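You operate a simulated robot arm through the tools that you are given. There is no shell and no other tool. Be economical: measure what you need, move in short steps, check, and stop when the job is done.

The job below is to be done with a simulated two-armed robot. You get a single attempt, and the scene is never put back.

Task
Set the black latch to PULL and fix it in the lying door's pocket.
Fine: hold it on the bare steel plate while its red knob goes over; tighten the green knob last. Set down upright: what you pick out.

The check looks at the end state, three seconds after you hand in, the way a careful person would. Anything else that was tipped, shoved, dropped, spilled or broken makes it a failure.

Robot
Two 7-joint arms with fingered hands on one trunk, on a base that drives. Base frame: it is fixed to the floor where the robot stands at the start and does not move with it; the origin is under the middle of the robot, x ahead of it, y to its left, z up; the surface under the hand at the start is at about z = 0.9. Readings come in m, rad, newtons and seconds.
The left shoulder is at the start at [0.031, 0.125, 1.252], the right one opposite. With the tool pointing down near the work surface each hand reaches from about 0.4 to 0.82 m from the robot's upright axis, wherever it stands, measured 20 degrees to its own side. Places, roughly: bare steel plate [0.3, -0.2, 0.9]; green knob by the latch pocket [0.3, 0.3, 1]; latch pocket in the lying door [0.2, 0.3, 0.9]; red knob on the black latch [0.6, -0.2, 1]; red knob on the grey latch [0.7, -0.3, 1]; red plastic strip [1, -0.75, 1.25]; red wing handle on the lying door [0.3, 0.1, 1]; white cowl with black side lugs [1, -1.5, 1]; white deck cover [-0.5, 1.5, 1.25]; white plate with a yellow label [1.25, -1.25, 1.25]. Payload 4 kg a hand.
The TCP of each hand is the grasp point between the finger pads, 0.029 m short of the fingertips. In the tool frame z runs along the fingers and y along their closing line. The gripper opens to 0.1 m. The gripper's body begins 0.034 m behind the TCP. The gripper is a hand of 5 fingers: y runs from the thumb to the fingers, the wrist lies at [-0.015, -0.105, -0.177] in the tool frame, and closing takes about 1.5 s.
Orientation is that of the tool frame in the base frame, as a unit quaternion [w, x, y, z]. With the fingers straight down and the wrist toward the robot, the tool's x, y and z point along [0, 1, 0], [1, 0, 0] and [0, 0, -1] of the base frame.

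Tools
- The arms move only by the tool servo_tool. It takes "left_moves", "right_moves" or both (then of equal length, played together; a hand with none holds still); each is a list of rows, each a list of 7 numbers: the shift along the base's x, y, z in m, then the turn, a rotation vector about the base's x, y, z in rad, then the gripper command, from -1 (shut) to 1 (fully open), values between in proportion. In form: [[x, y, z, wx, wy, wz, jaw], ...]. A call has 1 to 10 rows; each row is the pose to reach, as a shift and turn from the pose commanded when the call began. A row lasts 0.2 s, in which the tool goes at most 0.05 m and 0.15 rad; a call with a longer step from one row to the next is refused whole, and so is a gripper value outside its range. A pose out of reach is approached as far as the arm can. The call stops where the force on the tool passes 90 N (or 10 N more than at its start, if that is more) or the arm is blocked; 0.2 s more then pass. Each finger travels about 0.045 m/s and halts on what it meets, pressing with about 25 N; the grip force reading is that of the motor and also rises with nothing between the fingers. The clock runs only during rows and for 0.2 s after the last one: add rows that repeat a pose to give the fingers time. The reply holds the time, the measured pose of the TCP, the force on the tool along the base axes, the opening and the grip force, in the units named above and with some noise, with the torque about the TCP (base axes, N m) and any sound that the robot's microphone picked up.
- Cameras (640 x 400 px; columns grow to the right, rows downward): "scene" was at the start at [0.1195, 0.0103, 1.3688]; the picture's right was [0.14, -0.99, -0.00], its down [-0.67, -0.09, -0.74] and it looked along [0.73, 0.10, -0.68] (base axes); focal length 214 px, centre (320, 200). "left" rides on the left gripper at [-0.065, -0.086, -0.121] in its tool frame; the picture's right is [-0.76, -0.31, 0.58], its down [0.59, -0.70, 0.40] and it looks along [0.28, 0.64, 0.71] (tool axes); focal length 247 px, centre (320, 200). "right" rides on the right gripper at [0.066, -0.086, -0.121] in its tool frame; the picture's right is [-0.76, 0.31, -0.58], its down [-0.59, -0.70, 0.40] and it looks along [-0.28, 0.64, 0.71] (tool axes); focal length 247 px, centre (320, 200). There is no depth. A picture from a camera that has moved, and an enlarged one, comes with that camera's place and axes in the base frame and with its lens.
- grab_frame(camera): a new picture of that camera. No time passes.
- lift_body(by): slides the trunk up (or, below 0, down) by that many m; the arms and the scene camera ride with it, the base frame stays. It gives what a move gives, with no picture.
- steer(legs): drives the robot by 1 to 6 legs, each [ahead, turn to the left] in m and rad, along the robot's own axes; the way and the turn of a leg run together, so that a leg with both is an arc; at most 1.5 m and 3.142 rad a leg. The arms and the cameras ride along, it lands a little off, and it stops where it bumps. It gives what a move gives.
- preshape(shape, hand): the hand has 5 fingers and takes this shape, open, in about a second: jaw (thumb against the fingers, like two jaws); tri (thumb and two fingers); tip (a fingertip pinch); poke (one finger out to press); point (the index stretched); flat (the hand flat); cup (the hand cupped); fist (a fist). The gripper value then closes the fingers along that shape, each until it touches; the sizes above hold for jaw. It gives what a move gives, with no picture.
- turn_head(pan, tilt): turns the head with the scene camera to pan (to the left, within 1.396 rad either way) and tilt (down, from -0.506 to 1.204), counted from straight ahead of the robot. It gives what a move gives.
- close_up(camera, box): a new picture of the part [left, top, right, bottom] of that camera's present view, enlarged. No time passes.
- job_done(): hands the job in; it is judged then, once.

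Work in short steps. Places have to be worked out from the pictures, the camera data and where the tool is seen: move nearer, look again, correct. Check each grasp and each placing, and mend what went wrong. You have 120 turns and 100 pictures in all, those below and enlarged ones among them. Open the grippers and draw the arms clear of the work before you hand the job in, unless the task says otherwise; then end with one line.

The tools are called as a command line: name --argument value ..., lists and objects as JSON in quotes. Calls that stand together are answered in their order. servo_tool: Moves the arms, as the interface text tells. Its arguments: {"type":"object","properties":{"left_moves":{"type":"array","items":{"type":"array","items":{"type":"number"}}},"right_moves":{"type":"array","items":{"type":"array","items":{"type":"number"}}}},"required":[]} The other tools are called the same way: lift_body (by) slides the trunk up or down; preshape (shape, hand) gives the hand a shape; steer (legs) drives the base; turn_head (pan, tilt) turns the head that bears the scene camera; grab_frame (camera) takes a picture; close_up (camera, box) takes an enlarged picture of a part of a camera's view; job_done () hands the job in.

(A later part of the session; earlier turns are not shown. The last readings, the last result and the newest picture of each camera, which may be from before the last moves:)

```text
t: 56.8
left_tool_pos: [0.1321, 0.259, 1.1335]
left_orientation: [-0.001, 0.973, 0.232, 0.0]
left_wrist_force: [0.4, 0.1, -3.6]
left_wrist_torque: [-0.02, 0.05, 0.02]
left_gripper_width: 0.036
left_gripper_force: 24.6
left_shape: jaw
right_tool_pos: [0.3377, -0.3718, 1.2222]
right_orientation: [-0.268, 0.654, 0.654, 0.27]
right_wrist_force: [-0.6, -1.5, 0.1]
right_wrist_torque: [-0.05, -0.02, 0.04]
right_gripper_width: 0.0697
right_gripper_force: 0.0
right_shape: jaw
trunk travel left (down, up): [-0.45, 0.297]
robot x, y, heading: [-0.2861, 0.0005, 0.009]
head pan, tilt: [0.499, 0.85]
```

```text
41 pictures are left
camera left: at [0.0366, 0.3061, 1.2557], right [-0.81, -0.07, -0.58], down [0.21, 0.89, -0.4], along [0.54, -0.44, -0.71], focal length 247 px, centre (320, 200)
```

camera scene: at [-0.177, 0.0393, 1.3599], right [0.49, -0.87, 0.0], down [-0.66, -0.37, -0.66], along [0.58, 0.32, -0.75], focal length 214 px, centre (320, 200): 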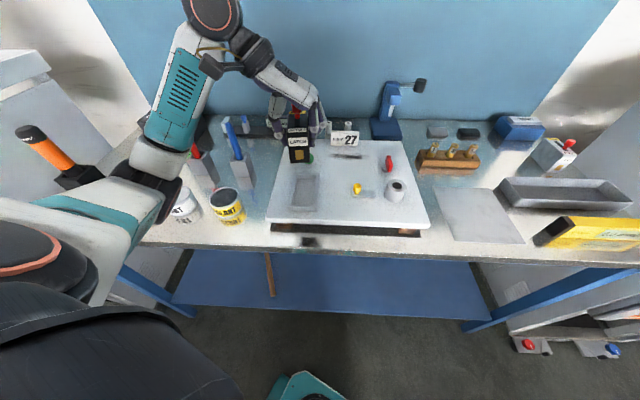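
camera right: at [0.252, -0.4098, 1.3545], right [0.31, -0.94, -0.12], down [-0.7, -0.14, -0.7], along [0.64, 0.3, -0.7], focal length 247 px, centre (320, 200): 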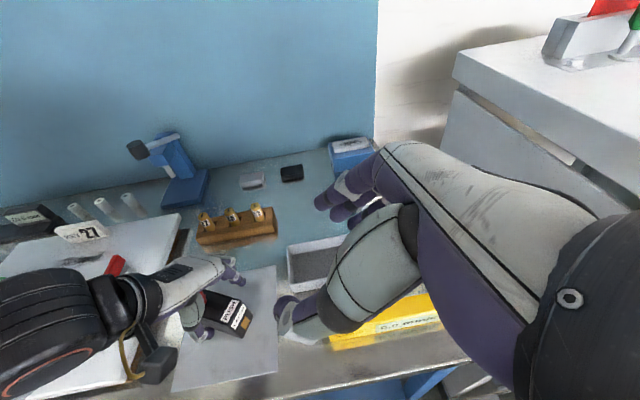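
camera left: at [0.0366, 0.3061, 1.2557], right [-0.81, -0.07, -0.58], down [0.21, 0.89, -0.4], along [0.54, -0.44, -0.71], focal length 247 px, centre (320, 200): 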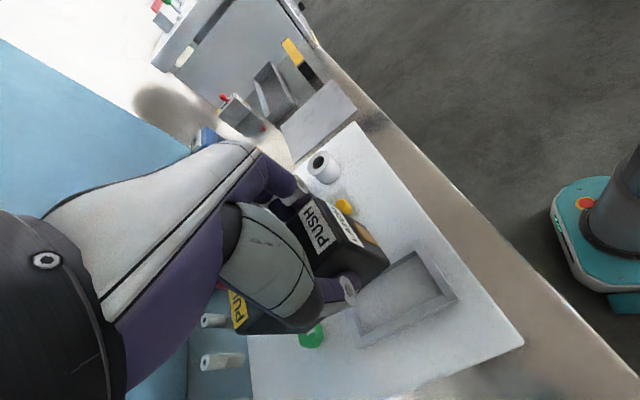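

The elbow is close above the sealant can; lowering here is risky. I back off 0.17 m and stretch the arm forward instead, so the elbow sits off the table.

steer --legs '[[-0.17, 0]]'

servo_tool --left_moves '[[0.045, 0, 0, 0, 0, 0, -1], [0.09, 0, 0, 0, 0, 0, -1], [0.135, 0, 0, 0, 0, 0, -1], [0.17, 0, 0, 0, 0, 0, -1], [0.17, 0, 0, 0, 0, 0, -1]]'

grab_frame --camera "scene"

```text
t: 58.3
left_tool_pos: [-0.039, 0.2584, 1.1356]
left_orientation: [0.0, 0.973, 0.232, 0.0]
left_wrist_force: [-0.1, 0.2, -3.1]
left_wrist_torque: [-0.04, 0.02, 0.03]
left_gripper_width: 0.0364
left_gripper_force: 25.5
left_shape: jaw
right_tool_pos: [0.1683, -0.3732, 1.2224]
right_orientation: [-0.268, 0.653, 0.654, 0.271]
right_wrist_force: [-0.2, -1.0, 0.3]
right_wrist_torque: [-0.03, -0.01, 0.0]
right_gripper_width: 0.0699
right_gripper_force: 0.1
right_shape: jaw
trunk travel left (down, up): [-0.45, 0.297]
robot x, y, heading: [-0.4515, -0.0004, 0.009]
head pan, tilt: [0.499, 0.85]
```

```text
t: 59.5
left_tool_pos: [0.1327, 0.2566, 1.1349]
left_orientation: [-0.001, 0.972, 0.233, -0.001]
left_wrist_force: [0.7, 0.0, -2.4]
left_wrist_torque: [-0.06, 0.06, 0.03]
left_gripper_width: 0.0365
left_gripper_force: 25.0
left_shape: jaw
right_tool_pos: [0.1695, -0.3728, 1.2213]
right_orientation: [-0.267, 0.654, 0.654, 0.271]
right_wrist_force: [-0.4, 0.3, -1.1]
right_wrist_torque: [-0.02, -0.02, 0.05]
right_gripper_width: 0.0696
right_gripper_force: 0.1
right_shape: jaw
trunk travel left (down, up): [-0.45, 0.297]
robot x, y, heading: [-0.4497, 0.0025, 0.013]
head pan, tilt: [0.499, 0.85]
```

```text
40 pictures are left
camera scene: at [-0.3471, 0.038, 1.36], right [0.49, -0.87, 0.0], down [-0.65, -0.37, -0.66], along [0.57, 0.32, -0.75], focal length 214 px, centre (320, 200)
```

scene: 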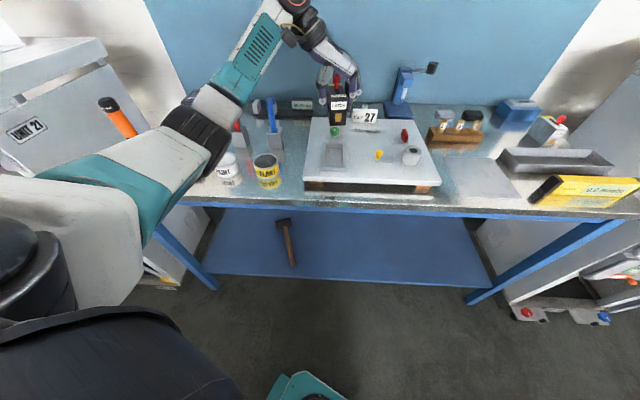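

Better. I zoom in on the latch and the pocket to align.

close_up --camera "scene" --box '[280, 50, 400, 190]'

close_up --camera "left" --box '[200, 160, 480, 370]'

```text
2.86 times, centred on (340, 120) of scene
camera zoom: at [-0.3471, 0.038, 1.36], right [0.49, -0.87, 0.0], down [-0.65, -0.37, -0.66], along [0.57, 0.32, -0.75], focal length 613 px, centre (263, 429)
```

zoom: 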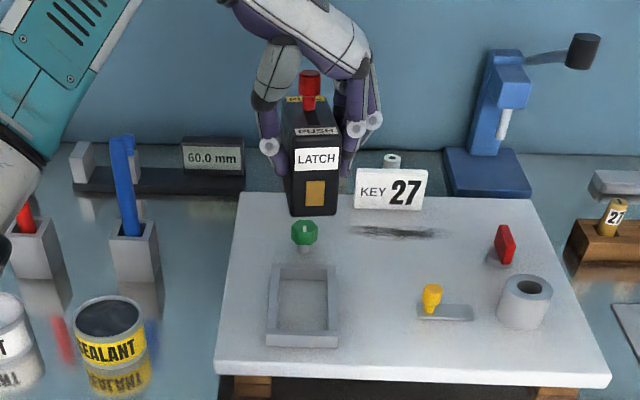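

```text
1.90 times, centred on (340, 265) of left
camera zoom: at [0.0369, 0.304, 1.2559], right [-0.81, -0.07, -0.58], down [0.21, 0.89, -0.4], along [0.54, -0.44, -0.71], focal length 470 px, centre (282, 76)
```

zoom: 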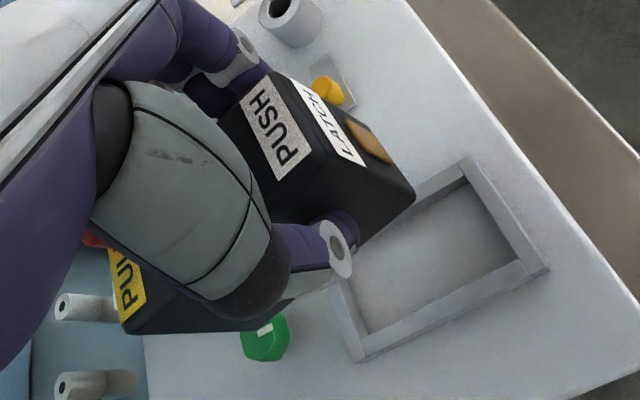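

The latch seems yawed about 6° relative to the pocket and a few mm off. I correct (-0.1 rad, (-3, +5) mm) and lower to 2 cm above the frame for a closer look.

servo_tool --left_moves '[[-0.003, 0.005, -0.02, 0, 0, -0.1, -1], [-0.003, 0.005, -0.05, 0, 0, -0.1, -1], [-0.003, 0.005, -0.08, 0, 0, -0.1, -1], [-0.003, 0.005, -0.095, 0, 0, -0.1, -1], [-0.003, 0.005, -0.095, 0, 0, -0.1, -1]]'

close_up --camera "scene" --box '[290, 80, 390, 180]'

close_up --camera "left" --box '[200, 160, 480, 370]'

```text
t: 60.7
left_tool_pos: [0.1301, 0.2614, 1.0391]
left_orientation: [-0.001, 0.983, 0.183, -0.001]
left_wrist_force: [-0.7, -0.3, -3.1]
left_wrist_torque: [-0.03, 0.1, -0.01]
left_gripper_width: 0.0363
left_gripper_force: 25.4
left_shape: jaw
right_tool_pos: [0.1689, -0.3729, 1.2231]
right_orientation: [-0.268, 0.653, 0.654, 0.27]
right_wrist_force: [0.2, 0.2, -0.7]
right_wrist_torque: [0.0, 0.01, 0.0]
right_gripper_width: 0.0697
right_gripper_force: 0.1
right_shape: jaw
trunk travel left (down, up): [-0.45, 0.297]
robot x, y, heading: [-0.4513, 0.0004, 0.013]
head pan, tilt: [0.499, 0.85]
```

```text
4.00 times, centred on (340, 130) of scene
camera zoom: at [-0.3468, 0.0377, 1.36], right [0.49, -0.87, 0.0], down [-0.65, -0.37, -0.66], along [0.57, 0.32, -0.75], focal length 858 px, centre (240, 480)
```

zoom: 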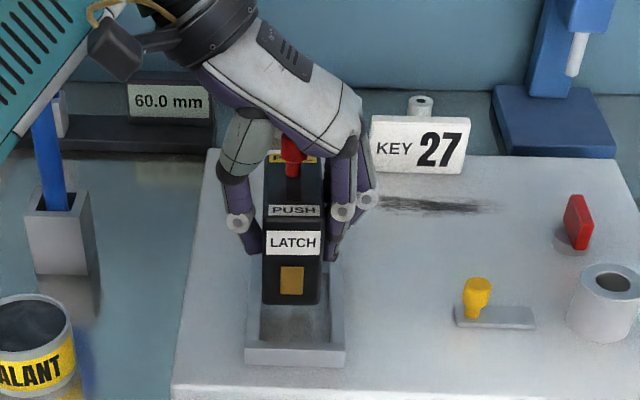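

```text
1.90 times, centred on (340, 265) of left
camera zoom: at [0.0392, 0.3187, 1.1607], right [-0.82, 0.01, -0.58], down [0.29, 0.87, -0.4], along [0.49, -0.5, -0.71], focal length 470 px, centre (282, 76)
```

zoom: 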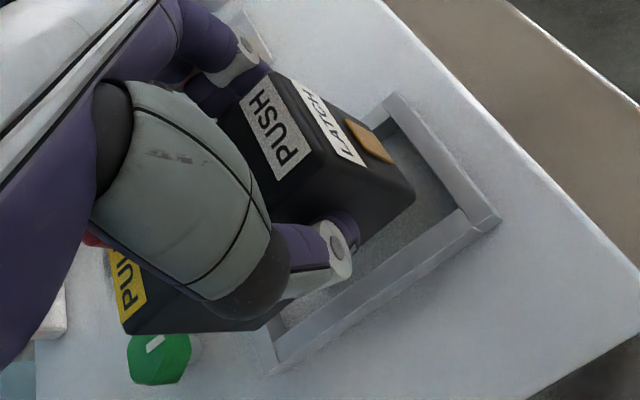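

Compared with the frame in both views, the latch is about 3 mm too far in x and 5 mm in +y, 1–2° off in yaw. I correct, lower another 1.3 cm, and look again.

servo_tool --left_moves '[[-0.003, -0.005, -0.004, 0, 0, -0.02, -1], [-0.003, -0.005, -0.013, 0, 0, -0.02, -1], [-0.003, -0.005, -0.013, 0, 0, -0.02, -1]]'

close_up --camera "scene" --box '[310, 110, 370, 180]'

close_up --camera "left" --box '[200, 160, 480, 370]'

```text
t: 61.5
left_tool_pos: [0.1268, 0.2575, 1.0257]
left_orientation: [-0.001, 0.985, 0.173, -0.001]
left_wrist_force: [-0.5, 0.3, -2.5]
left_wrist_torque: [-0.07, 0.06, -0.01]
left_gripper_width: 0.0363
left_gripper_force: 24.7
left_shape: jaw
right_tool_pos: [0.1687, -0.3738, 1.2233]
right_orientation: [-0.267, 0.653, 0.655, 0.27]
right_wrist_force: [0.3, -0.2, -0.6]
right_wrist_torque: [0.0, 0.01, -0.01]
right_gripper_width: 0.0699
right_gripper_force: 0.0
right_shape: jaw
trunk travel left (down, up): [-0.45, 0.297]
robot x, y, heading: [-0.4547, -0.0028, 0.013]
head pan, tilt: [0.499, 0.85]
```

```text
5.71 times, centred on (340, 145) of scene
camera zoom: at [-0.3468, 0.0376, 1.36], right [0.49, -0.87, 0.0], down [-0.65, -0.37, -0.66], along [0.57, 0.32, -0.75], focal length 1226 px, centre (206, 514)
```

zoom: 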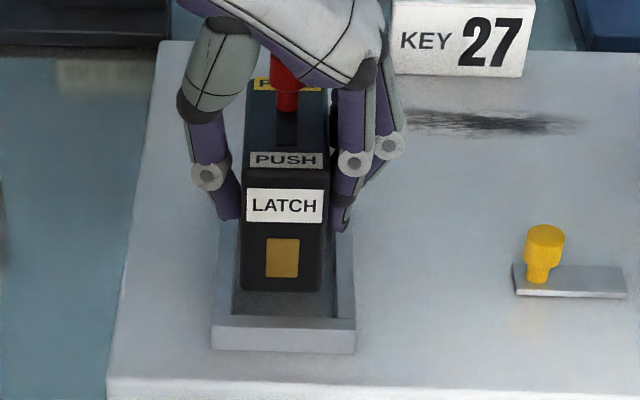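

```text
1.90 times, centred on (340, 265) of left
camera zoom: at [0.0372, 0.3161, 1.1474], right [-0.82, 0.03, -0.58], down [0.31, 0.86, -0.4], along [0.48, -0.51, -0.71], focal length 470 px, centre (282, 76)
```

zoom: 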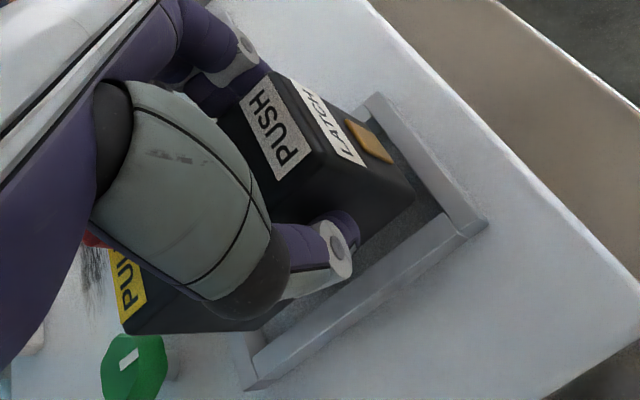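

Position now agrees within 1–2 mm in both views; I check the yaw with a tighter zoom before inserting.

close_up --camera "left" --box '[290, 200, 440, 380]'

```text
2.22 times, centred on (365, 290) of left
camera zoom: at [0.0372, 0.3161, 1.1474], right [-0.82, 0.03, -0.58], down [0.31, 0.86, -0.4], along [0.48, -0.51, -0.71], focal length 549 px, centre (220, 0)
```

zoom: 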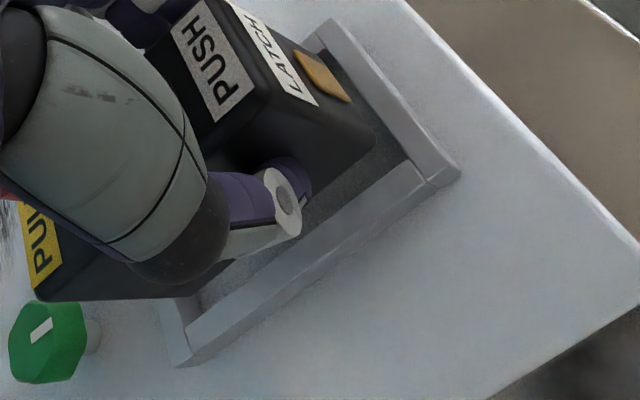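

Both views put the latch about 2° over in yaw. I rotate -0.035 and lower 2 cm, so its foot enters the frame, watching the force.

servo_tool --left_moves '[[-0.001, 0.001, 0, 0, 0, -0.035, -1], [-0.001, 0.001, -0.008, 0, 0, -0.035, -1], [-0.001, 0.001, -0.014, 0, 0, -0.035, -1], [-0.001, 0.001, -0.019, 0, 0, -0.035, -1], [-0.001, 0.001, -0.019, 0, 0, -0.035, -1]]'

close_up --camera "scene" --box '[310, 110, 370, 180]'

close_up --camera "left" --box '[290, 200, 440, 380]'

```text
t: 62.7
left_tool_pos: [0.1253, 0.2589, 1.0058]
left_orientation: [-0.001, 0.988, 0.156, -0.001]
left_wrist_force: [2.2, 0.9, -2.2]
left_wrist_torque: [0.04, 0.03, 0.07]
left_gripper_width: 0.0368
left_gripper_force: 24.8
left_shape: jaw
right_tool_pos: [0.1694, -0.3727, 1.2217]
right_orientation: [-0.268, 0.653, 0.655, 0.271]
right_wrist_force: [-0.2, 0.7, -0.2]
right_wrist_torque: [0.0, 0.02, -0.01]
right_gripper_width: 0.0697
right_gripper_force: 0.1
right_shape: jaw
trunk travel left (down, up): [-0.45, 0.297]
robot x, y, heading: [-0.4526, -0.0018, 0.014]
head pan, tilt: [0.499, 0.85]
```

```text
5.71 times, centred on (340, 145) of scene
camera zoom: at [-0.3468, 0.0377, 1.3599], right [0.49, -0.87, 0.0], down [-0.65, -0.37, -0.66], along [0.57, 0.32, -0.75], focal length 1226 px, centre (206, 514)
```

zoom: 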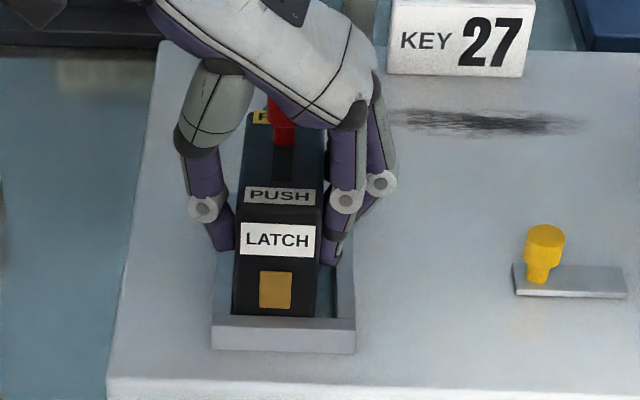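

```text
2.22 times, centred on (365, 290) of left
camera zoom: at [0.0373, 0.3203, 1.1285], right [-0.82, 0.06, -0.57], down [0.34, 0.85, -0.4], along [0.47, -0.52, -0.71], focal length 549 px, centre (220, 0)
```

zoom: 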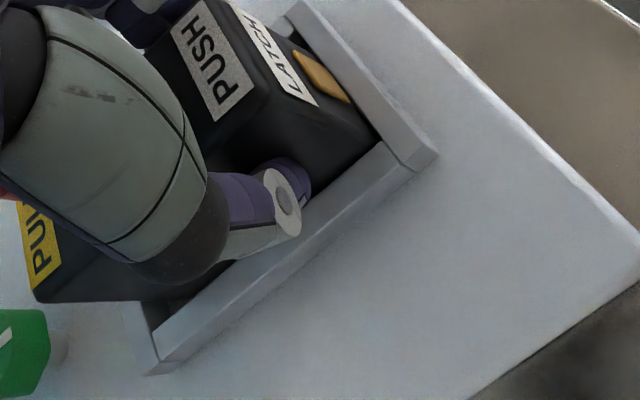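

The foot is in the frame, just against the near-left corner. I nudge (+3, -2) mm and lower gently to the floor.

servo_tool --left_moves '[[0.003, -0.002, 0, 0, 0, 0, -1], [0.003, -0.002, -0.004, 0, 0, 0, -1], [0.003, -0.002, -0.008, 0, 0, 0, -1], [0.003, -0.002, -0.011, 0, 0, 0, -1], [0.003, -0.002, -0.011, 0, 0, 0, -1]]'

```text
t: 63.9
left_tool_pos: [0.1285, 0.2549, 0.9985]
left_orientation: [-0.001, 0.988, 0.156, 0.001]
left_wrist_force: [-0.9, -1.7, 8.9]
left_wrist_torque: [0.02, -0.07, 0.01]
left_gripper_width: 0.0368
left_gripper_force: 24.8
left_shape: jaw
right_tool_pos: [0.1685, -0.3729, 1.2235]
right_orientation: [-0.267, 0.653, 0.655, 0.27]
right_wrist_force: [0.1, 0.1, -0.6]
right_wrist_torque: [0.0, -0.02, 0.01]
right_gripper_width: 0.0696
right_gripper_force: 0.1
right_shape: jaw
trunk travel left (down, up): [-0.45, 0.297]
robot x, y, heading: [-0.4498, -0.0007, 0.017]
head pan, tilt: [0.499, 0.85]
```

Upward 9 N at bottom z about 0.936, consistent with the pocket floor. I check the pictures.

close_up --camera "scene" --box '[310, 110, 370, 180]'

close_up --camera "left" --box '[290, 200, 440, 380]'

```text
5.71 times, centred on (340, 145) of scene
camera zoom: at [-0.3481, 0.0371, 1.3602], right [0.49, -0.87, 0.0], down [-0.65, -0.37, -0.66], along [0.58, 0.32, -0.75], focal length 1226 px, centre (206, 514)
```

zoom: 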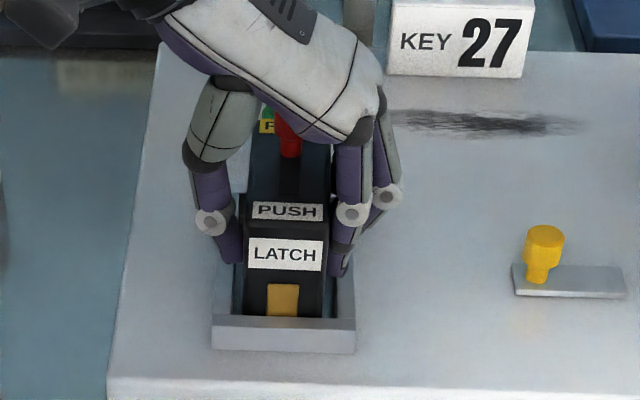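

```text
2.22 times, centred on (365, 290) of left
camera zoom: at [0.04, 0.3177, 1.1196], right [-0.81, 0.06, -0.58], down [0.34, 0.85, -0.4], along [0.47, -0.52, -0.71], focal length 549 px, centre (220, 0)
```

zoom: 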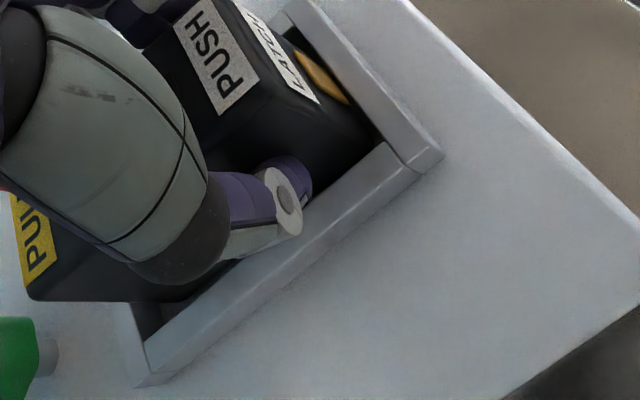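

Seated visually. I open the hand slightly and lift it straight up.

servo_tool --left_moves '[[0, 0, 0, 0, 0, 0, -0.5], [0, 0, 0, 0, 0, 0, 0], [0, 0, 0, 0, 0, 0, 0.3], [0, 0, 0, 0, 0, 0, 0.3], [0, 0, 0.03, 0, 0, 0, 0.3], [0, 0, 0.07, 0, 0, 0, 0.3], [0, 0, 0.11, 0, 0, 0, 0.3], [-0.03, 0.02, 0.14, 0, 0, 0, 0.3], [-0.06, 0.04, 0.16, 0, 0, 0, 0.3]]'

close_up --camera "left" --box '[240, 160, 480, 370]'

close_up --camera "scene" --box '[300, 90, 380, 180]'

```text
t: 65.9
left_tool_pos: [0.0674, 0.2951, 1.1587]
left_orientation: [0.0, 0.988, 0.157, -0.002]
left_wrist_force: [0.0, 0.0, 0.0]
left_wrist_torque: [-0.02, -0.01, 0.0]
left_gripper_width: 0.065
left_gripper_force: 0.0
left_shape: jaw
right_tool_pos: [0.1691, -0.3721, 1.222]
right_orientation: [-0.267, 0.654, 0.654, 0.271]
right_wrist_force: [-0.7, 0.1, -0.1]
right_wrist_torque: [-0.02, 0.02, -0.01]
right_gripper_width: 0.0695
right_gripper_force: 0.0
right_shape: jaw
trunk travel left (down, up): [-0.45, 0.297]
robot x, y, heading: [-0.4486, -0.0009, 0.013]
head pan, tilt: [0.499, 0.85]
```

```text
1.90 times, centred on (360, 265) of left
camera zoom: at [-0.0194, 0.358, 1.2791], right [-0.82, 0.06, -0.58], down [0.34, 0.85, -0.4], along [0.47, -0.52, -0.71], focal length 470 px, centre (244, 76)
```

zoom: 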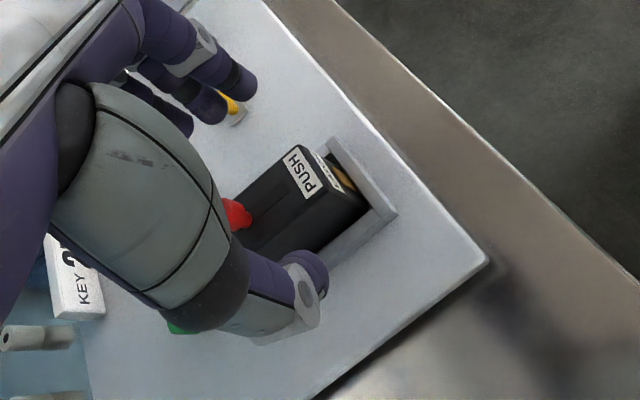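

```text
4.44 times, centred on (340, 135) of scene
camera zoom: at [-0.3475, 0.0377, 1.3601], right [0.49, -0.87, 0.0], down [-0.65, -0.37, -0.66], along [0.57, 0.32, -0.75], focal length 953 px, centre (231, 489)
```

zoom: 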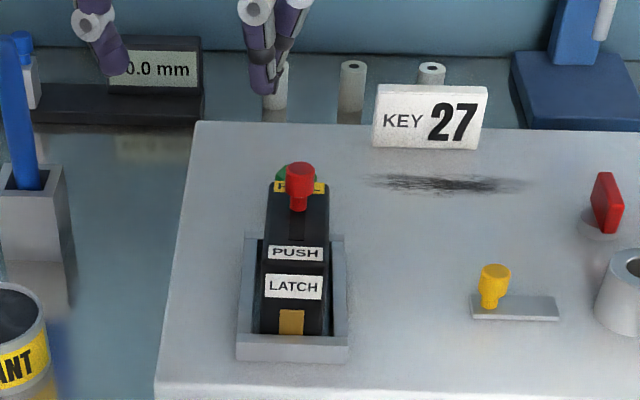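

The latch sits upright in the pocket, knob at PULL. Now the green knob, top at about (0.244, 0.309, 0.982): I drive 5 cm nearer and bring the left hand above it, yawed to start a clockwise turn.

steer --legs '[[0.05, 0]]'

servo_tool --left_moves '[[0.018, 0.002, 0, 0, 0, 0.14, 0.3], [0.036, 0.004, 0, 0, 0, 0.28, 0.3], [0.054, 0.006, 0, 0, 0, 0.42, 0.3], [0.072, 0.008, 0, 0, 0, 0.56, 0.3], [0.09, 0.01, 0, 0, 0, 0.7, 0.3], [0.108, 0.012, 0, 0, 0, 0.84, 0.3], [0.127, 0.014, -0.02, 0, 0, 0.98, 0.3], [0.127, 0.014, -0.05, 0, 0, 0.98, 0.2], [0.127, 0.014, -0.05, 0, 0, 0.98, 0.2]]'

close_up --camera "left" --box '[200, 130, 480, 370]'

grab_frame --camera "scene"

```text
t: 66.8
left_tool_pos: [0.1168, 0.2961, 1.1584]
left_orientation: [0.0, 0.988, 0.156, 0.0]
left_wrist_force: [0.3, 0.6, -0.1]
left_wrist_torque: [0.0, 0.01, 0.02]
left_gripper_width: 0.0646
left_gripper_force: 0.0
left_shape: jaw
right_tool_pos: [0.2158, -0.3729, 1.2228]
right_orientation: [-0.267, 0.654, 0.654, 0.271]
right_wrist_force: [-0.1, 0.2, 0.5]
right_wrist_torque: [-0.01, 0.01, 0.01]
right_gripper_width: 0.0697
right_gripper_force: 0.1
right_shape: jaw
trunk travel left (down, up): [-0.45, 0.297]
robot x, y, heading: [-0.4023, 0.0008, 0.014]
head pan, tilt: [0.499, 0.85]
```

```text
t: 68.8
left_tool_pos: [0.2442, 0.311, 1.108]
left_orientation: [0.001, 0.798, 0.603, -0.001]
left_wrist_force: [0.4, 1.1, 0.0]
left_wrist_torque: [0.0, 0.01, 0.0]
left_gripper_width: 0.0606
left_gripper_force: 0.1
left_shape: jaw
right_tool_pos: [0.2184, -0.3734, 1.2226]
right_orientation: [-0.267, 0.653, 0.655, 0.27]
right_wrist_force: [0.1, -0.5, -0.7]
right_wrist_torque: [0.04, -0.01, -0.01]
right_gripper_width: 0.0697
right_gripper_force: 0.0
right_shape: jaw
trunk travel left (down, up): [-0.45, 0.297]
robot x, y, heading: [-0.4044, 0.0026, 0.013]
head pan, tilt: [0.499, 0.85]
```

```text
1.67 times, centred on (340, 250) of left
camera zoom: at [0.1449, 0.2724, 1.2296], right [-0.5, -0.64, -0.58], down [-0.52, 0.76, -0.4], along [0.69, 0.1, -0.71], focal length 412 px, centre (287, 117)
```

zoom: 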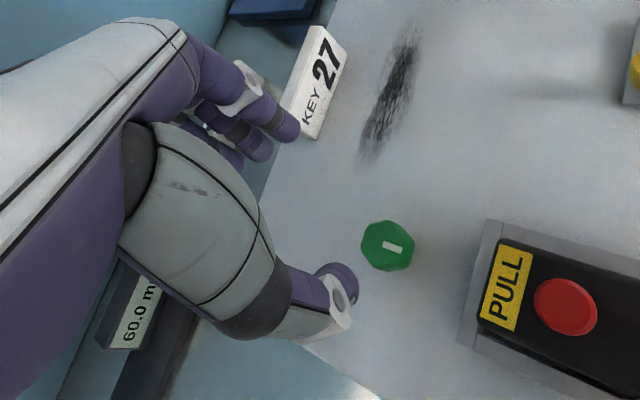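

```text
25 pictures are left
camera scene: at [-0.2985, 0.038, 1.36], right [0.49, -0.87, 0.0], down [-0.65, -0.37, -0.66], along [0.57, 0.32, -0.75], focal length 214 px, centre (320, 200)
```

scene: 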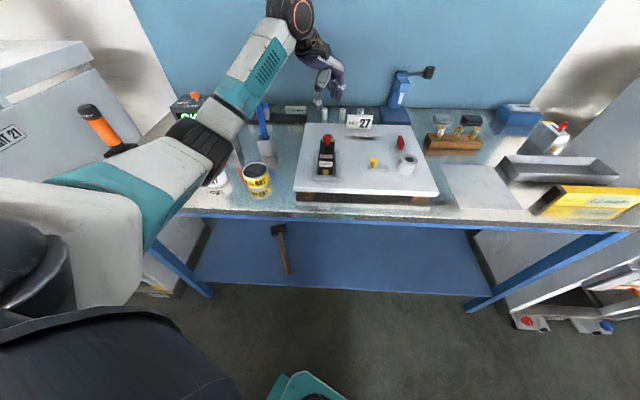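

The knob centre refines to about (0.246, 0.314), marker parallel to the pocket's long axis. I descend around it to TCP z about 0.977 with 0.06 opening.

servo_tool --left_moves '[[0.002, 0.003, -0.04, 0, 0, 0, 0.2], [0.002, 0.003, -0.08, 0, 0, 0, 0.2], [0.002, 0.003, -0.115, 0, 0, 0, 0.2], [0.002, 0.003, -0.13, 0, 0, 0, 0.2], [0.002, 0.003, -0.13, 0, 0, 0, 0.2]]'

close_up --camera "left" --box '[200, 130, 480, 370]'

close_up --camera "scene" --box '[200, 60, 400, 220]'

```text
t: 70.0
left_tool_pos: [0.2465, 0.3133, 0.9763]
left_orientation: [0.0, 0.799, 0.602, 0.0]
left_wrist_force: [-0.4, 0.2, 0.5]
left_wrist_torque: [-0.02, 0.01, 0.0]
left_gripper_width: 0.0602
left_gripper_force: 0.1
left_shape: jaw
right_tool_pos: [0.2177, -0.3742, 1.2222]
right_orientation: [-0.266, 0.654, 0.654, 0.271]
right_wrist_force: [0.0, -1.1, 0.7]
right_wrist_torque: [0.0, 0.02, -0.03]
right_gripper_width: 0.0697
right_gripper_force: 0.0
right_shape: jaw
trunk travel left (down, up): [-0.45, 0.297]
robot x, y, heading: [-0.4028, -0.0031, 0.016]
head pan, tilt: [0.499, 0.85]
```

```text
1.67 times, centred on (340, 250) of left
camera zoom: at [0.1472, 0.275, 1.0983], right [-0.5, -0.64, -0.58], down [-0.52, 0.76, -0.4], along [0.69, 0.1, -0.71], focal length 412 px, centre (287, 117)
```

zoom: 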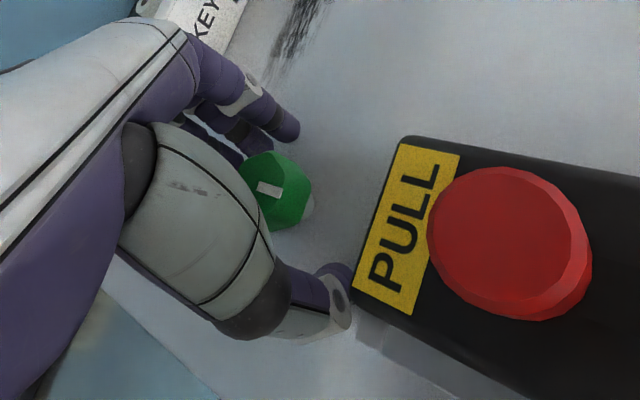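

```text
2.50 times, centred on (300, 140) of scene
camera zoom: at [-0.2986, 0.0382, 1.36], right [0.49, -0.87, 0.0], down [-0.65, -0.37, -0.66], along [0.57, 0.32, -0.75], focal length 536 px, centre (370, 350)
```

zoom: 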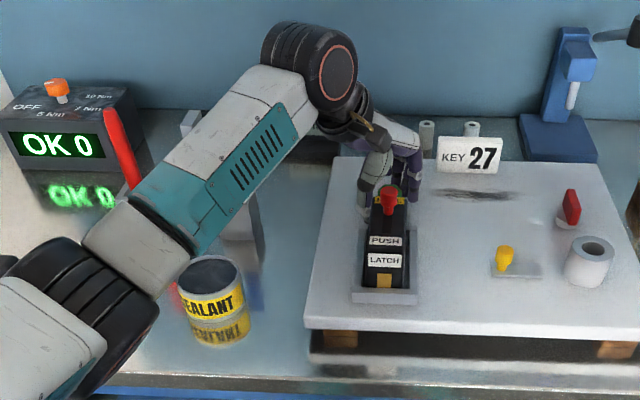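

The knob is right at the TCP. I close on it.

servo_tool --left_moves '[[0, 0, 0, 0, 0, 0, 0], [0, 0, 0, 0, 0, 0, -0.3], [0, 0, 0, 0, 0, 0, -0.6], [0, 0, 0, 0, 0, 0, -1], [0, 0, 0, 0, 0, 0, -1], [0, 0, 0, 0, 0, 0, -1]]'

close_up --camera "left" --box '[200, 130, 480, 370]'

```text
t: 71.4
left_tool_pos: [0.2463, 0.3129, 0.9773]
left_orientation: [-0.001, 0.799, 0.602, 0.0]
left_wrist_force: [2.8, -4.1, 0.2]
left_wrist_torque: [-0.08, -0.08, -0.09]
left_gripper_width: 0.0207
left_gripper_force: 25.1
left_shape: jaw
right_tool_pos: [0.217, -0.3739, 1.2224]
right_orientation: [-0.268, 0.654, 0.654, 0.27]
right_wrist_force: [0.3, 0.2, 0.0]
right_wrist_torque: [0.01, 0.0, -0.01]
right_gripper_width: 0.0699
right_gripper_force: 0.1
right_shape: jaw
trunk travel left (down, up): [-0.45, 0.297]
robot x, y, heading: [-0.4047, 0.0003, 0.019]
head pan, tilt: [0.499, 0.85]
```

```text
1.67 times, centred on (340, 250) of left
camera zoom: at [0.1474, 0.2743, 1.0985], right [-0.5, -0.64, -0.58], down [-0.52, 0.76, -0.4], along [0.69, 0.1, -0.71], focal length 412 px, centre (287, 117)
```

zoom: 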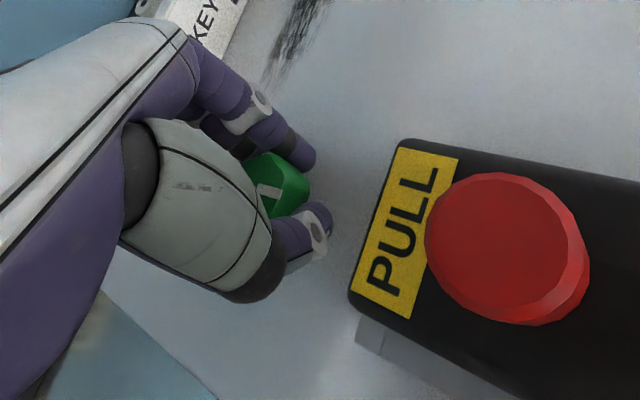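

Gripped at 0.021 m. I turn clockwise (from above) by 0.75 rad in small steps.

servo_tool --left_moves '[[0, 0, 0, 0, 0, -0.1, -1], [0, 0, 0, 0, 0, -0.2, -1], [0, 0, 0, 0, 0, -0.3, -1], [0, 0, 0, 0, 0, -0.4, -1], [0, 0, 0, 0, 0, -0.5, -1], [0, 0, 0, 0, 0, -0.6, -1], [0, 0, 0, 0, 0, -0.7, -1], [0, 0, 0, 0, 0, -0.75, -1]]'

close_up --camera "left" --box '[200, 130, 480, 370]'

```text
t: 73.2
left_tool_pos: [0.2462, 0.3126, 0.9769]
left_orientation: [0.0, 0.964, 0.267, -0.002]
left_wrist_force: [-6.6, -6.7, -6.9]
left_wrist_torque: [-0.12, -0.02, 0.0]
left_gripper_width: 0.0178
left_gripper_force: 24.4
left_shape: jaw
right_tool_pos: [0.2172, -0.3726, 1.2226]
right_orientation: [-0.267, 0.654, 0.654, 0.27]
right_wrist_force: [-1.2, 0.0, 0.5]
right_wrist_torque: [0.02, -0.03, 0.0]
right_gripper_width: 0.0699
right_gripper_force: 0.1
right_shape: jaw
trunk travel left (down, up): [-0.45, 0.297]
robot x, y, heading: [-0.4022, 0.0026, 0.011]
head pan, tilt: [0.499, 0.85]
```

```text
1.67 times, centred on (340, 250) of left
camera zoom: at [0.1466, 0.3526, 1.0982], right [-0.81, -0.13, -0.57], down [0.14, 0.91, -0.4], along [0.57, -0.4, -0.71], focal length 412 px, centre (287, 117)
```

zoom: 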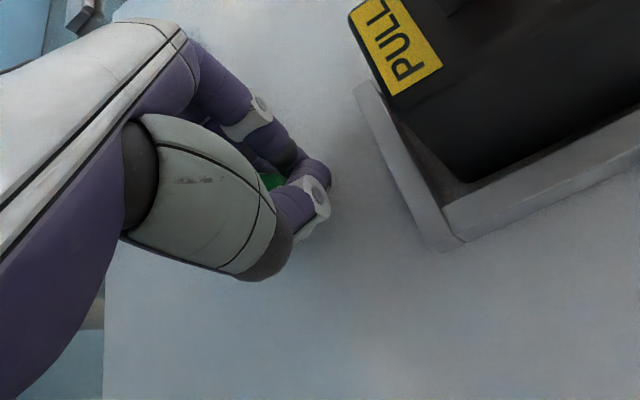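

The fingers are now partly past the knob. I open, rise, and look at the marker.

servo_tool --left_moves '[[0, 0, 0, 0, 0, -0.0, -0.4], [0, 0, 0, 0, 0, 0, 0.2], [0, 0, 0, 0, 0, 0, 0.2], [0, 0, 0, 0, 0, 0, 0.2], [0, 0, 0.03, 0, 0, 0, 0.2], [0, 0, 0.07, 0, 0, 0, 0.2], [0, 0, 0.1, 0, 0, 0, 0.2]]'

close_up --camera "left" --box '[240, 150, 480, 370]'

```text
t: 74.8
left_tool_pos: [0.2447, 0.3114, 1.0775]
left_orientation: [-0.001, 0.963, 0.268, 0.0]
left_wrist_force: [0.6, -0.3, 0.0]
left_wrist_torque: [0.0, -0.02, -0.01]
left_gripper_width: 0.0595
left_gripper_force: 0.0
left_shape: jaw
right_tool_pos: [0.2168, -0.3724, 1.2226]
right_orientation: [-0.267, 0.654, 0.654, 0.271]
right_wrist_force: [0.2, -0.6, -0.4]
right_wrist_torque: [-0.01, -0.01, -0.01]
right_gripper_width: 0.0697
right_gripper_force: 0.0
right_shape: jaw
trunk travel left (down, up): [-0.45, 0.297]
robot x, y, heading: [-0.3991, 0.0003, 0.013]
head pan, tilt: [0.499, 0.85]
```

```text
1.82 times, centred on (360, 260) of left
camera zoom: at [0.1463, 0.3521, 1.1993], right [-0.81, -0.13, -0.58], down [0.14, 0.91, -0.4], along [0.57, -0.4, -0.71], focal length 449 px, centre (247, 91)
```

zoom: 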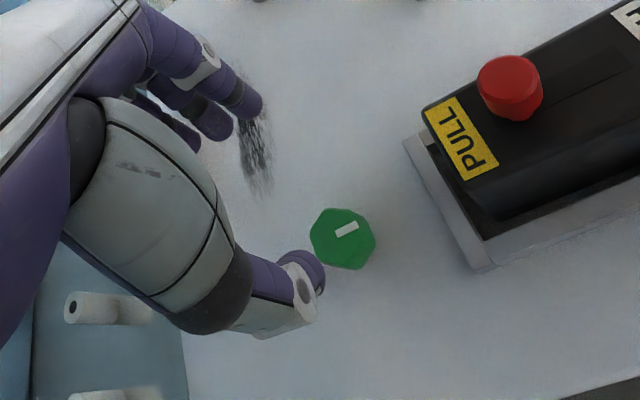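

The marker is unchanged: the grip was off-centre. Combining all rays, the knob is really at about (0.255, 0.322) with its top at z about 0.962. I yaw back and descend centred on that.

servo_tool --left_moves '[[0.003, 0.003, 0, 0, 0, 0.14, 0.2], [0.006, 0.006, 0, 0, 0, 0.28, 0.2], [0.01, 0.01, 0, 0, 0, 0.42, 0.2], [0.01, 0.01, 0, 0, 0, 0.56, 0.2], [0.01, 0.01, 0, 0, 0, 0.7, 0.2], [0.01, 0.01, -0.03, 0, 0, 0.84, 0.2], [0.01, 0.01, -0.06, 0, 0, 0.84, 0.2], [0.01, 0.01, -0.09, 0, 0, 0.84, 0.2], [0.01, 0.01, -0.107, 0, 0, 0.84, 0.2], [0.01, 0.01, -0.107, 0, 0, 0.84, 0.2]]'

close_up --camera "left" --box '[200, 130, 480, 370]'

```text
t: 77.0
left_tool_pos: [0.2549, 0.3231, 0.9707]
left_orientation: [0.0, 0.77, 0.638, -0.001]
left_wrist_force: [-0.7, 0.1, 0.3]
left_wrist_torque: [0.02, 0.02, 0.03]
left_gripper_width: 0.0597
left_gripper_force: 0.1
left_shape: jaw
right_tool_pos: [0.2172, -0.3727, 1.2219]
right_orientation: [-0.267, 0.653, 0.654, 0.271]
right_wrist_force: [-0.1, 0.3, -0.1]
right_wrist_torque: [0.03, -0.02, 0.01]
right_gripper_width: 0.0696
right_gripper_force: 0.2
right_shape: jaw
trunk travel left (down, up): [-0.45, 0.297]
robot x, y, heading: [-0.4034, -0.0001, 0.014]
head pan, tilt: [0.499, 0.85]
```

```text
1.67 times, centred on (340, 250) of left
camera zoom: at [0.1611, 0.2761, 1.0924], right [-0.44, -0.69, -0.58], down [-0.58, 0.71, -0.4], along [0.68, 0.16, -0.71], focal length 412 px, centre (287, 117)
```

zoom: 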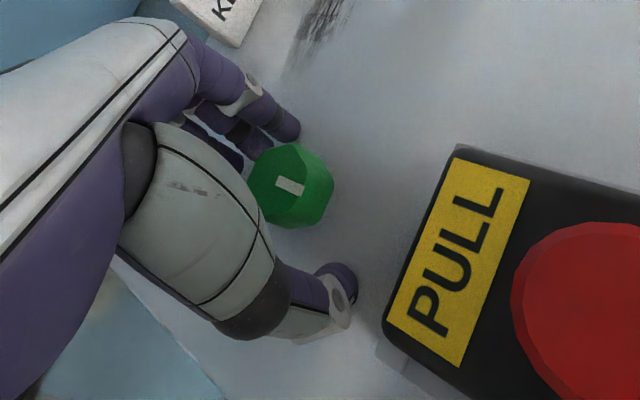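

Knob well centred now (estimate (0.254, 0.3205)). I nudge (-1, -2) mm and close.

servo_tool --left_moves '[[-0.001, -0.002, 0, 0, 0, 0, 0.2], [-0.001, -0.002, 0, 0, 0, 0, -0.2], [-0.001, -0.002, 0, 0, 0, 0, -0.6], [-0.001, -0.002, 0, 0, 0, 0, -1], [-0.001, -0.002, 0, 0, 0, 0, -1], [-0.001, -0.002, 0, 0, 0, 0, -1], [-0.001, -0.002, 0, 0, 0, 0, -1]]'

close_up --camera "left" --box '[200, 130, 480, 370]'

```text
t: 78.6
left_tool_pos: [0.2556, 0.3214, 0.9712]
left_orientation: [-0.001, 0.769, 0.639, -0.001]
left_wrist_force: [-2.2, 1.3, -4.5]
left_wrist_torque: [0.03, 0.05, 0.0]
left_gripper_width: 0.0199
left_gripper_force: 25.2
left_shape: jaw
right_tool_pos: [0.217, -0.3717, 1.2228]
right_orientation: [-0.266, 0.654, 0.654, 0.271]
right_wrist_force: [0.1, 0.7, 0.5]
right_wrist_torque: [0.02, -0.01, 0.02]
right_gripper_width: 0.0697
right_gripper_force: 0.1
right_shape: jaw
trunk travel left (down, up): [-0.45, 0.297]
robot x, y, heading: [-0.3997, -0.0017, 0.016]
head pan, tilt: [0.499, 0.85]
```

```text
1.67 times, centred on (340, 250) of left
camera zoom: at [0.1599, 0.2744, 1.0918], right [-0.44, -0.69, -0.58], down [-0.58, 0.71, -0.4], along [0.68, 0.16, -0.72], focal length 412 px, centre (287, 117)
```

zoom: 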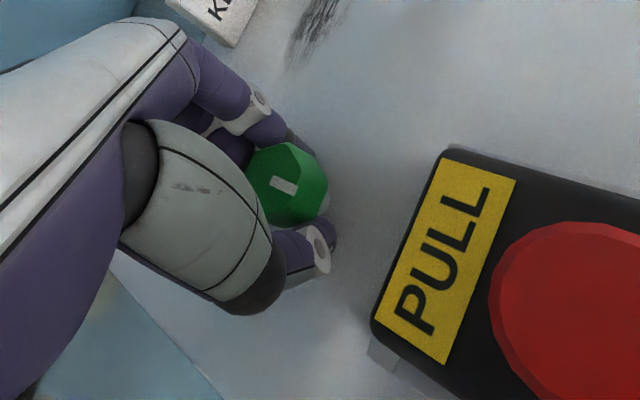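

Now the knob is squarely held with its marker visible. I turn clockwise 0.8 rad.

servo_tool --left_moves '[[0, 0, 0, 0, 0, -0.1, -1], [0, 0, 0, 0, 0, -0.2, -1], [0, 0, 0, 0, 0, -0.3, -1], [0, 0, 0, 0, 0, -0.4, -1], [0, 0, 0, 0, 0, -0.5, -1], [0, 0, 0, 0, 0, -0.6, -1], [0, 0, 0, 0, 0, -0.7, -1], [0, 0, 0, 0, 0, -0.8, -1]]'

close_up --camera "left" --box '[200, 130, 480, 370]'

```text
t: 80.4
left_tool_pos: [0.2586, 0.3242, 0.9699]
left_orientation: [0.0, 0.958, 0.288, 0.0]
left_wrist_force: [16.0, 14.4, -3.9]
left_wrist_torque: [0.05, -0.39, 0.7]
left_gripper_width: 0.018
left_gripper_force: 25.3
left_shape: jaw
right_tool_pos: [0.22, -0.3712, 1.2209]
right_orientation: [-0.268, 0.655, 0.653, 0.269]
right_wrist_force: [0.0, -0.2, 0.2]
right_wrist_torque: [0.04, 0.02, 0.01]
right_gripper_width: 0.0699
right_gripper_force: 0.0
right_shape: jaw
trunk travel left (down, up): [-0.45, 0.297]
robot x, y, heading: [-0.4052, -0.0, 0.014]
head pan, tilt: [0.499, 0.85]
```

```text
1.67 times, centred on (340, 250) of left
camera zoom: at [0.1572, 0.3603, 1.0906], right [-0.8, -0.16, -0.58], down [0.1, 0.91, -0.4], along [0.59, -0.38, -0.71], focal length 412 px, centre (287, 117)
```

zoom: 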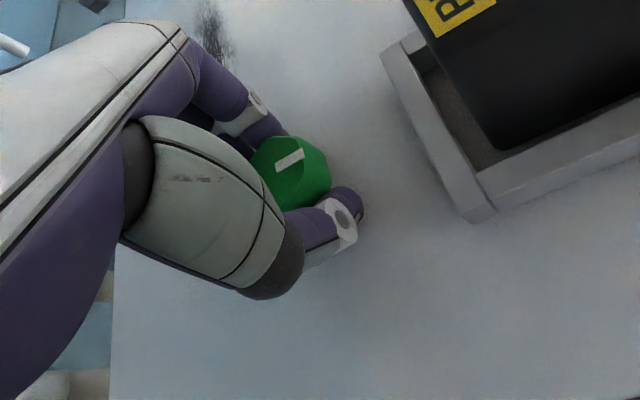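

The marker did not move (0.7 Nm reaction): the low fingertips probably slipped on the stem below the head. I open, rise, yaw back and regrip higher on the hex head.

servo_tool --left_moves '[[-0.003, -0.003, 0, 0, 0, 0, -0.4], [-0.004, -0.004, 0, 0, 0, 0, 0.2], [-0.004, -0.004, 0, 0, 0, 0, 0.2], [-0.004, -0.004, 0, 0, 0, 0, 0.2], [-0.004, -0.004, 0.02, 0, 0, 0.14, 0.2], [-0.004, -0.004, 0.04, 0, 0, 0.28, 0.2], [-0.004, -0.004, 0.04, 0, 0, 0.42, 0.2], [-0.004, -0.004, 0.04, 0, 0, 0.56, 0.2], [-0.004, -0.004, 0.04, 0, 0, 0.7, 0.2], [-0.004, -0.004, 0.04, 0, 0, 0.8, 0.2]]'

close_up --camera "left" --box '[240, 170, 420, 310]'

```text
t: 82.6
left_tool_pos: [0.2512, 0.3182, 1.0092]
left_orientation: [0.0, 0.769, 0.639, -0.001]
left_wrist_force: [-0.4, -0.2, -1.1]
left_wrist_torque: [0.01, 0.0, 0.0]
left_gripper_width: 0.0601
left_gripper_force: 0.0
left_shape: jaw
right_tool_pos: [0.2163, -0.3732, 1.2217]
right_orientation: [-0.266, 0.654, 0.654, 0.272]
right_wrist_force: [0.3, -0.5, 0.0]
right_wrist_torque: [-0.02, -0.03, -0.01]
right_gripper_width: 0.0697
right_gripper_force: 0.1
right_shape: jaw
trunk travel left (down, up): [-0.45, 0.297]
robot x, y, heading: [-0.4062, 0.0032, 0.015]
head pan, tilt: [0.499, 0.85]
```

```text
2.86 times, centred on (330, 240) of left
camera zoom: at [0.1562, 0.2696, 1.1319], right [-0.44, -0.69, -0.58], down [-0.58, 0.71, -0.4], along [0.68, 0.16, -0.71], focal length 706 px, centre (291, 86)
```

zoom: 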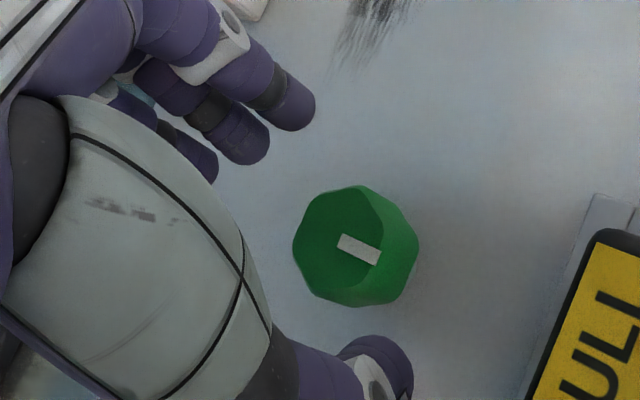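

Clear view: hex head about 0.027 m across, top z about 0.972, head bottom about 0.955, and the pointer faces the latch. I regrip with TCP at (0.2525, 0.3205, 0.985) so only the head is held.

servo_tool --left_moves '[[0.0013, 0.0023, -0.012, 0, 0, 0, 0.2], [0.0013, 0.0023, -0.024, 0, 0, 0, 0.2], [0.0013, 0.0023, -0.024, 0, 0, 0, -0.2], [0.0013, 0.0023, -0.024, 0, 0, 0, -0.6], [0.0013, 0.0023, -0.024, 0, 0, 0, -1], [0.0013, 0.0023, -0.024, 0, 0, 0, -1], [0.0013, 0.0023, -0.024, 0, 0, 0, -1], [0.0013, 0.0023, -0.024, 0, 0, 0, -1]]'

close_up --camera "left" --box '[240, 170, 420, 310]'

```text
t: 84.4
left_tool_pos: [0.252, 0.3215, 0.9862]
left_orientation: [-0.001, 0.77, 0.638, 0.001]
left_wrist_force: [-2.2, 0.4, -0.9]
left_wrist_torque: [0.0, 0.04, 0.02]
left_gripper_width: 0.0239
left_gripper_force: 25.5
left_shape: jaw
right_tool_pos: [0.2181, -0.3736, 1.2217]
right_orientation: [-0.267, 0.654, 0.654, 0.27]
right_wrist_force: [-0.9, 0.5, -0.1]
right_wrist_torque: [-0.02, 0.0, 0.0]
right_gripper_width: 0.0697
right_gripper_force: 0.1
right_shape: jaw
trunk travel left (down, up): [-0.45, 0.297]
robot x, y, heading: [-0.4038, -0.0042, 0.014]
head pan, tilt: [0.499, 0.85]
```

```text
2.86 times, centred on (330, 240) of left
camera zoom: at [0.1571, 0.2729, 1.1072], right [-0.44, -0.69, -0.58], down [-0.58, 0.71, -0.4], along [0.68, 0.16, -0.71], focal length 706 px, centre (291, 86)
```

zoom: 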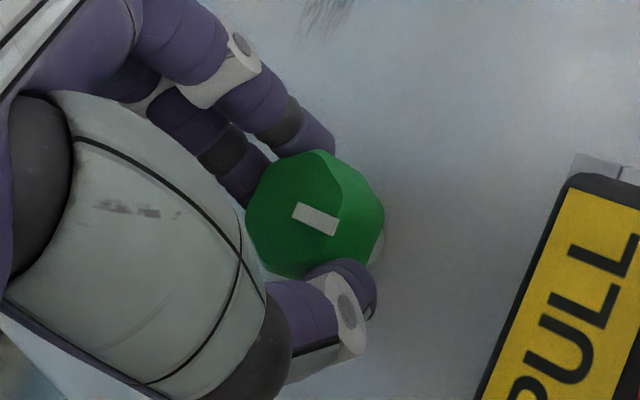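

Width 0.024: on the head now. I turn clockwise in one sweep of 0.8 rad.

servo_tool --left_moves '[[0, 0, 0, 0, 0, -0.1, -1], [0, 0, 0, 0, 0, -0.2, -1], [0, 0, 0, 0, 0, -0.3, -1], [0, 0, 0, 0, 0, -0.4, -1], [0, 0, 0, 0, 0, -0.5, -1], [0, 0, 0, 0, 0, -0.6, -1], [0, 0, 0, 0, 0, -0.7, -1], [0, 0, 0, 0, 0, -0.8, -1]]'

close_up --camera "left" --box '[240, 170, 420, 310]'

```text
t: 86.2
left_tool_pos: [0.2537, 0.3237, 0.9841]
left_orientation: [0.0, 0.958, 0.288, 0.001]
left_wrist_force: [20.0, 20.8, -5.0]
left_wrist_torque: [0.42, -0.53, 0.67]
left_gripper_width: 0.0208
left_gripper_force: 25.1
left_shape: jaw
right_tool_pos: [0.2215, -0.3702, 1.2219]
right_orientation: [-0.268, 0.654, 0.654, 0.269]
right_wrist_force: [0.2, 0.9, 0.7]
right_wrist_torque: [-0.02, 0.0, -0.01]
right_gripper_width: 0.0696
right_gripper_force: 0.1
right_shape: jaw
trunk travel left (down, up): [-0.45, 0.297]
robot x, y, heading: [-0.4039, -0.0006, 0.018]
head pan, tilt: [0.499, 0.85]
```

```text
2.86 times, centred on (330, 240) of left
camera zoom: at [0.1544, 0.36, 1.1063], right [-0.8, -0.16, -0.58], down [0.1, 0.91, -0.4], along [0.59, -0.38, -0.71], focal length 706 px, centre (291, 86)
```

zoom: 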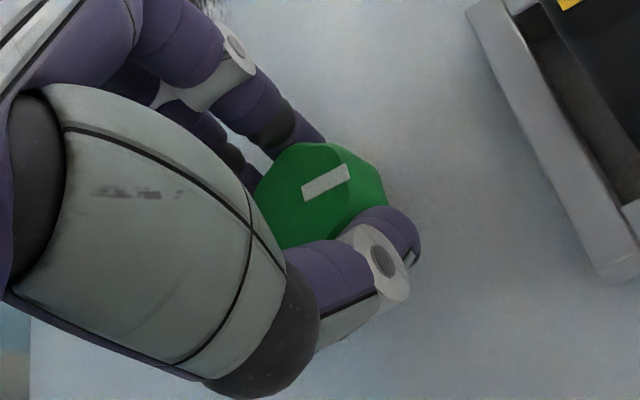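

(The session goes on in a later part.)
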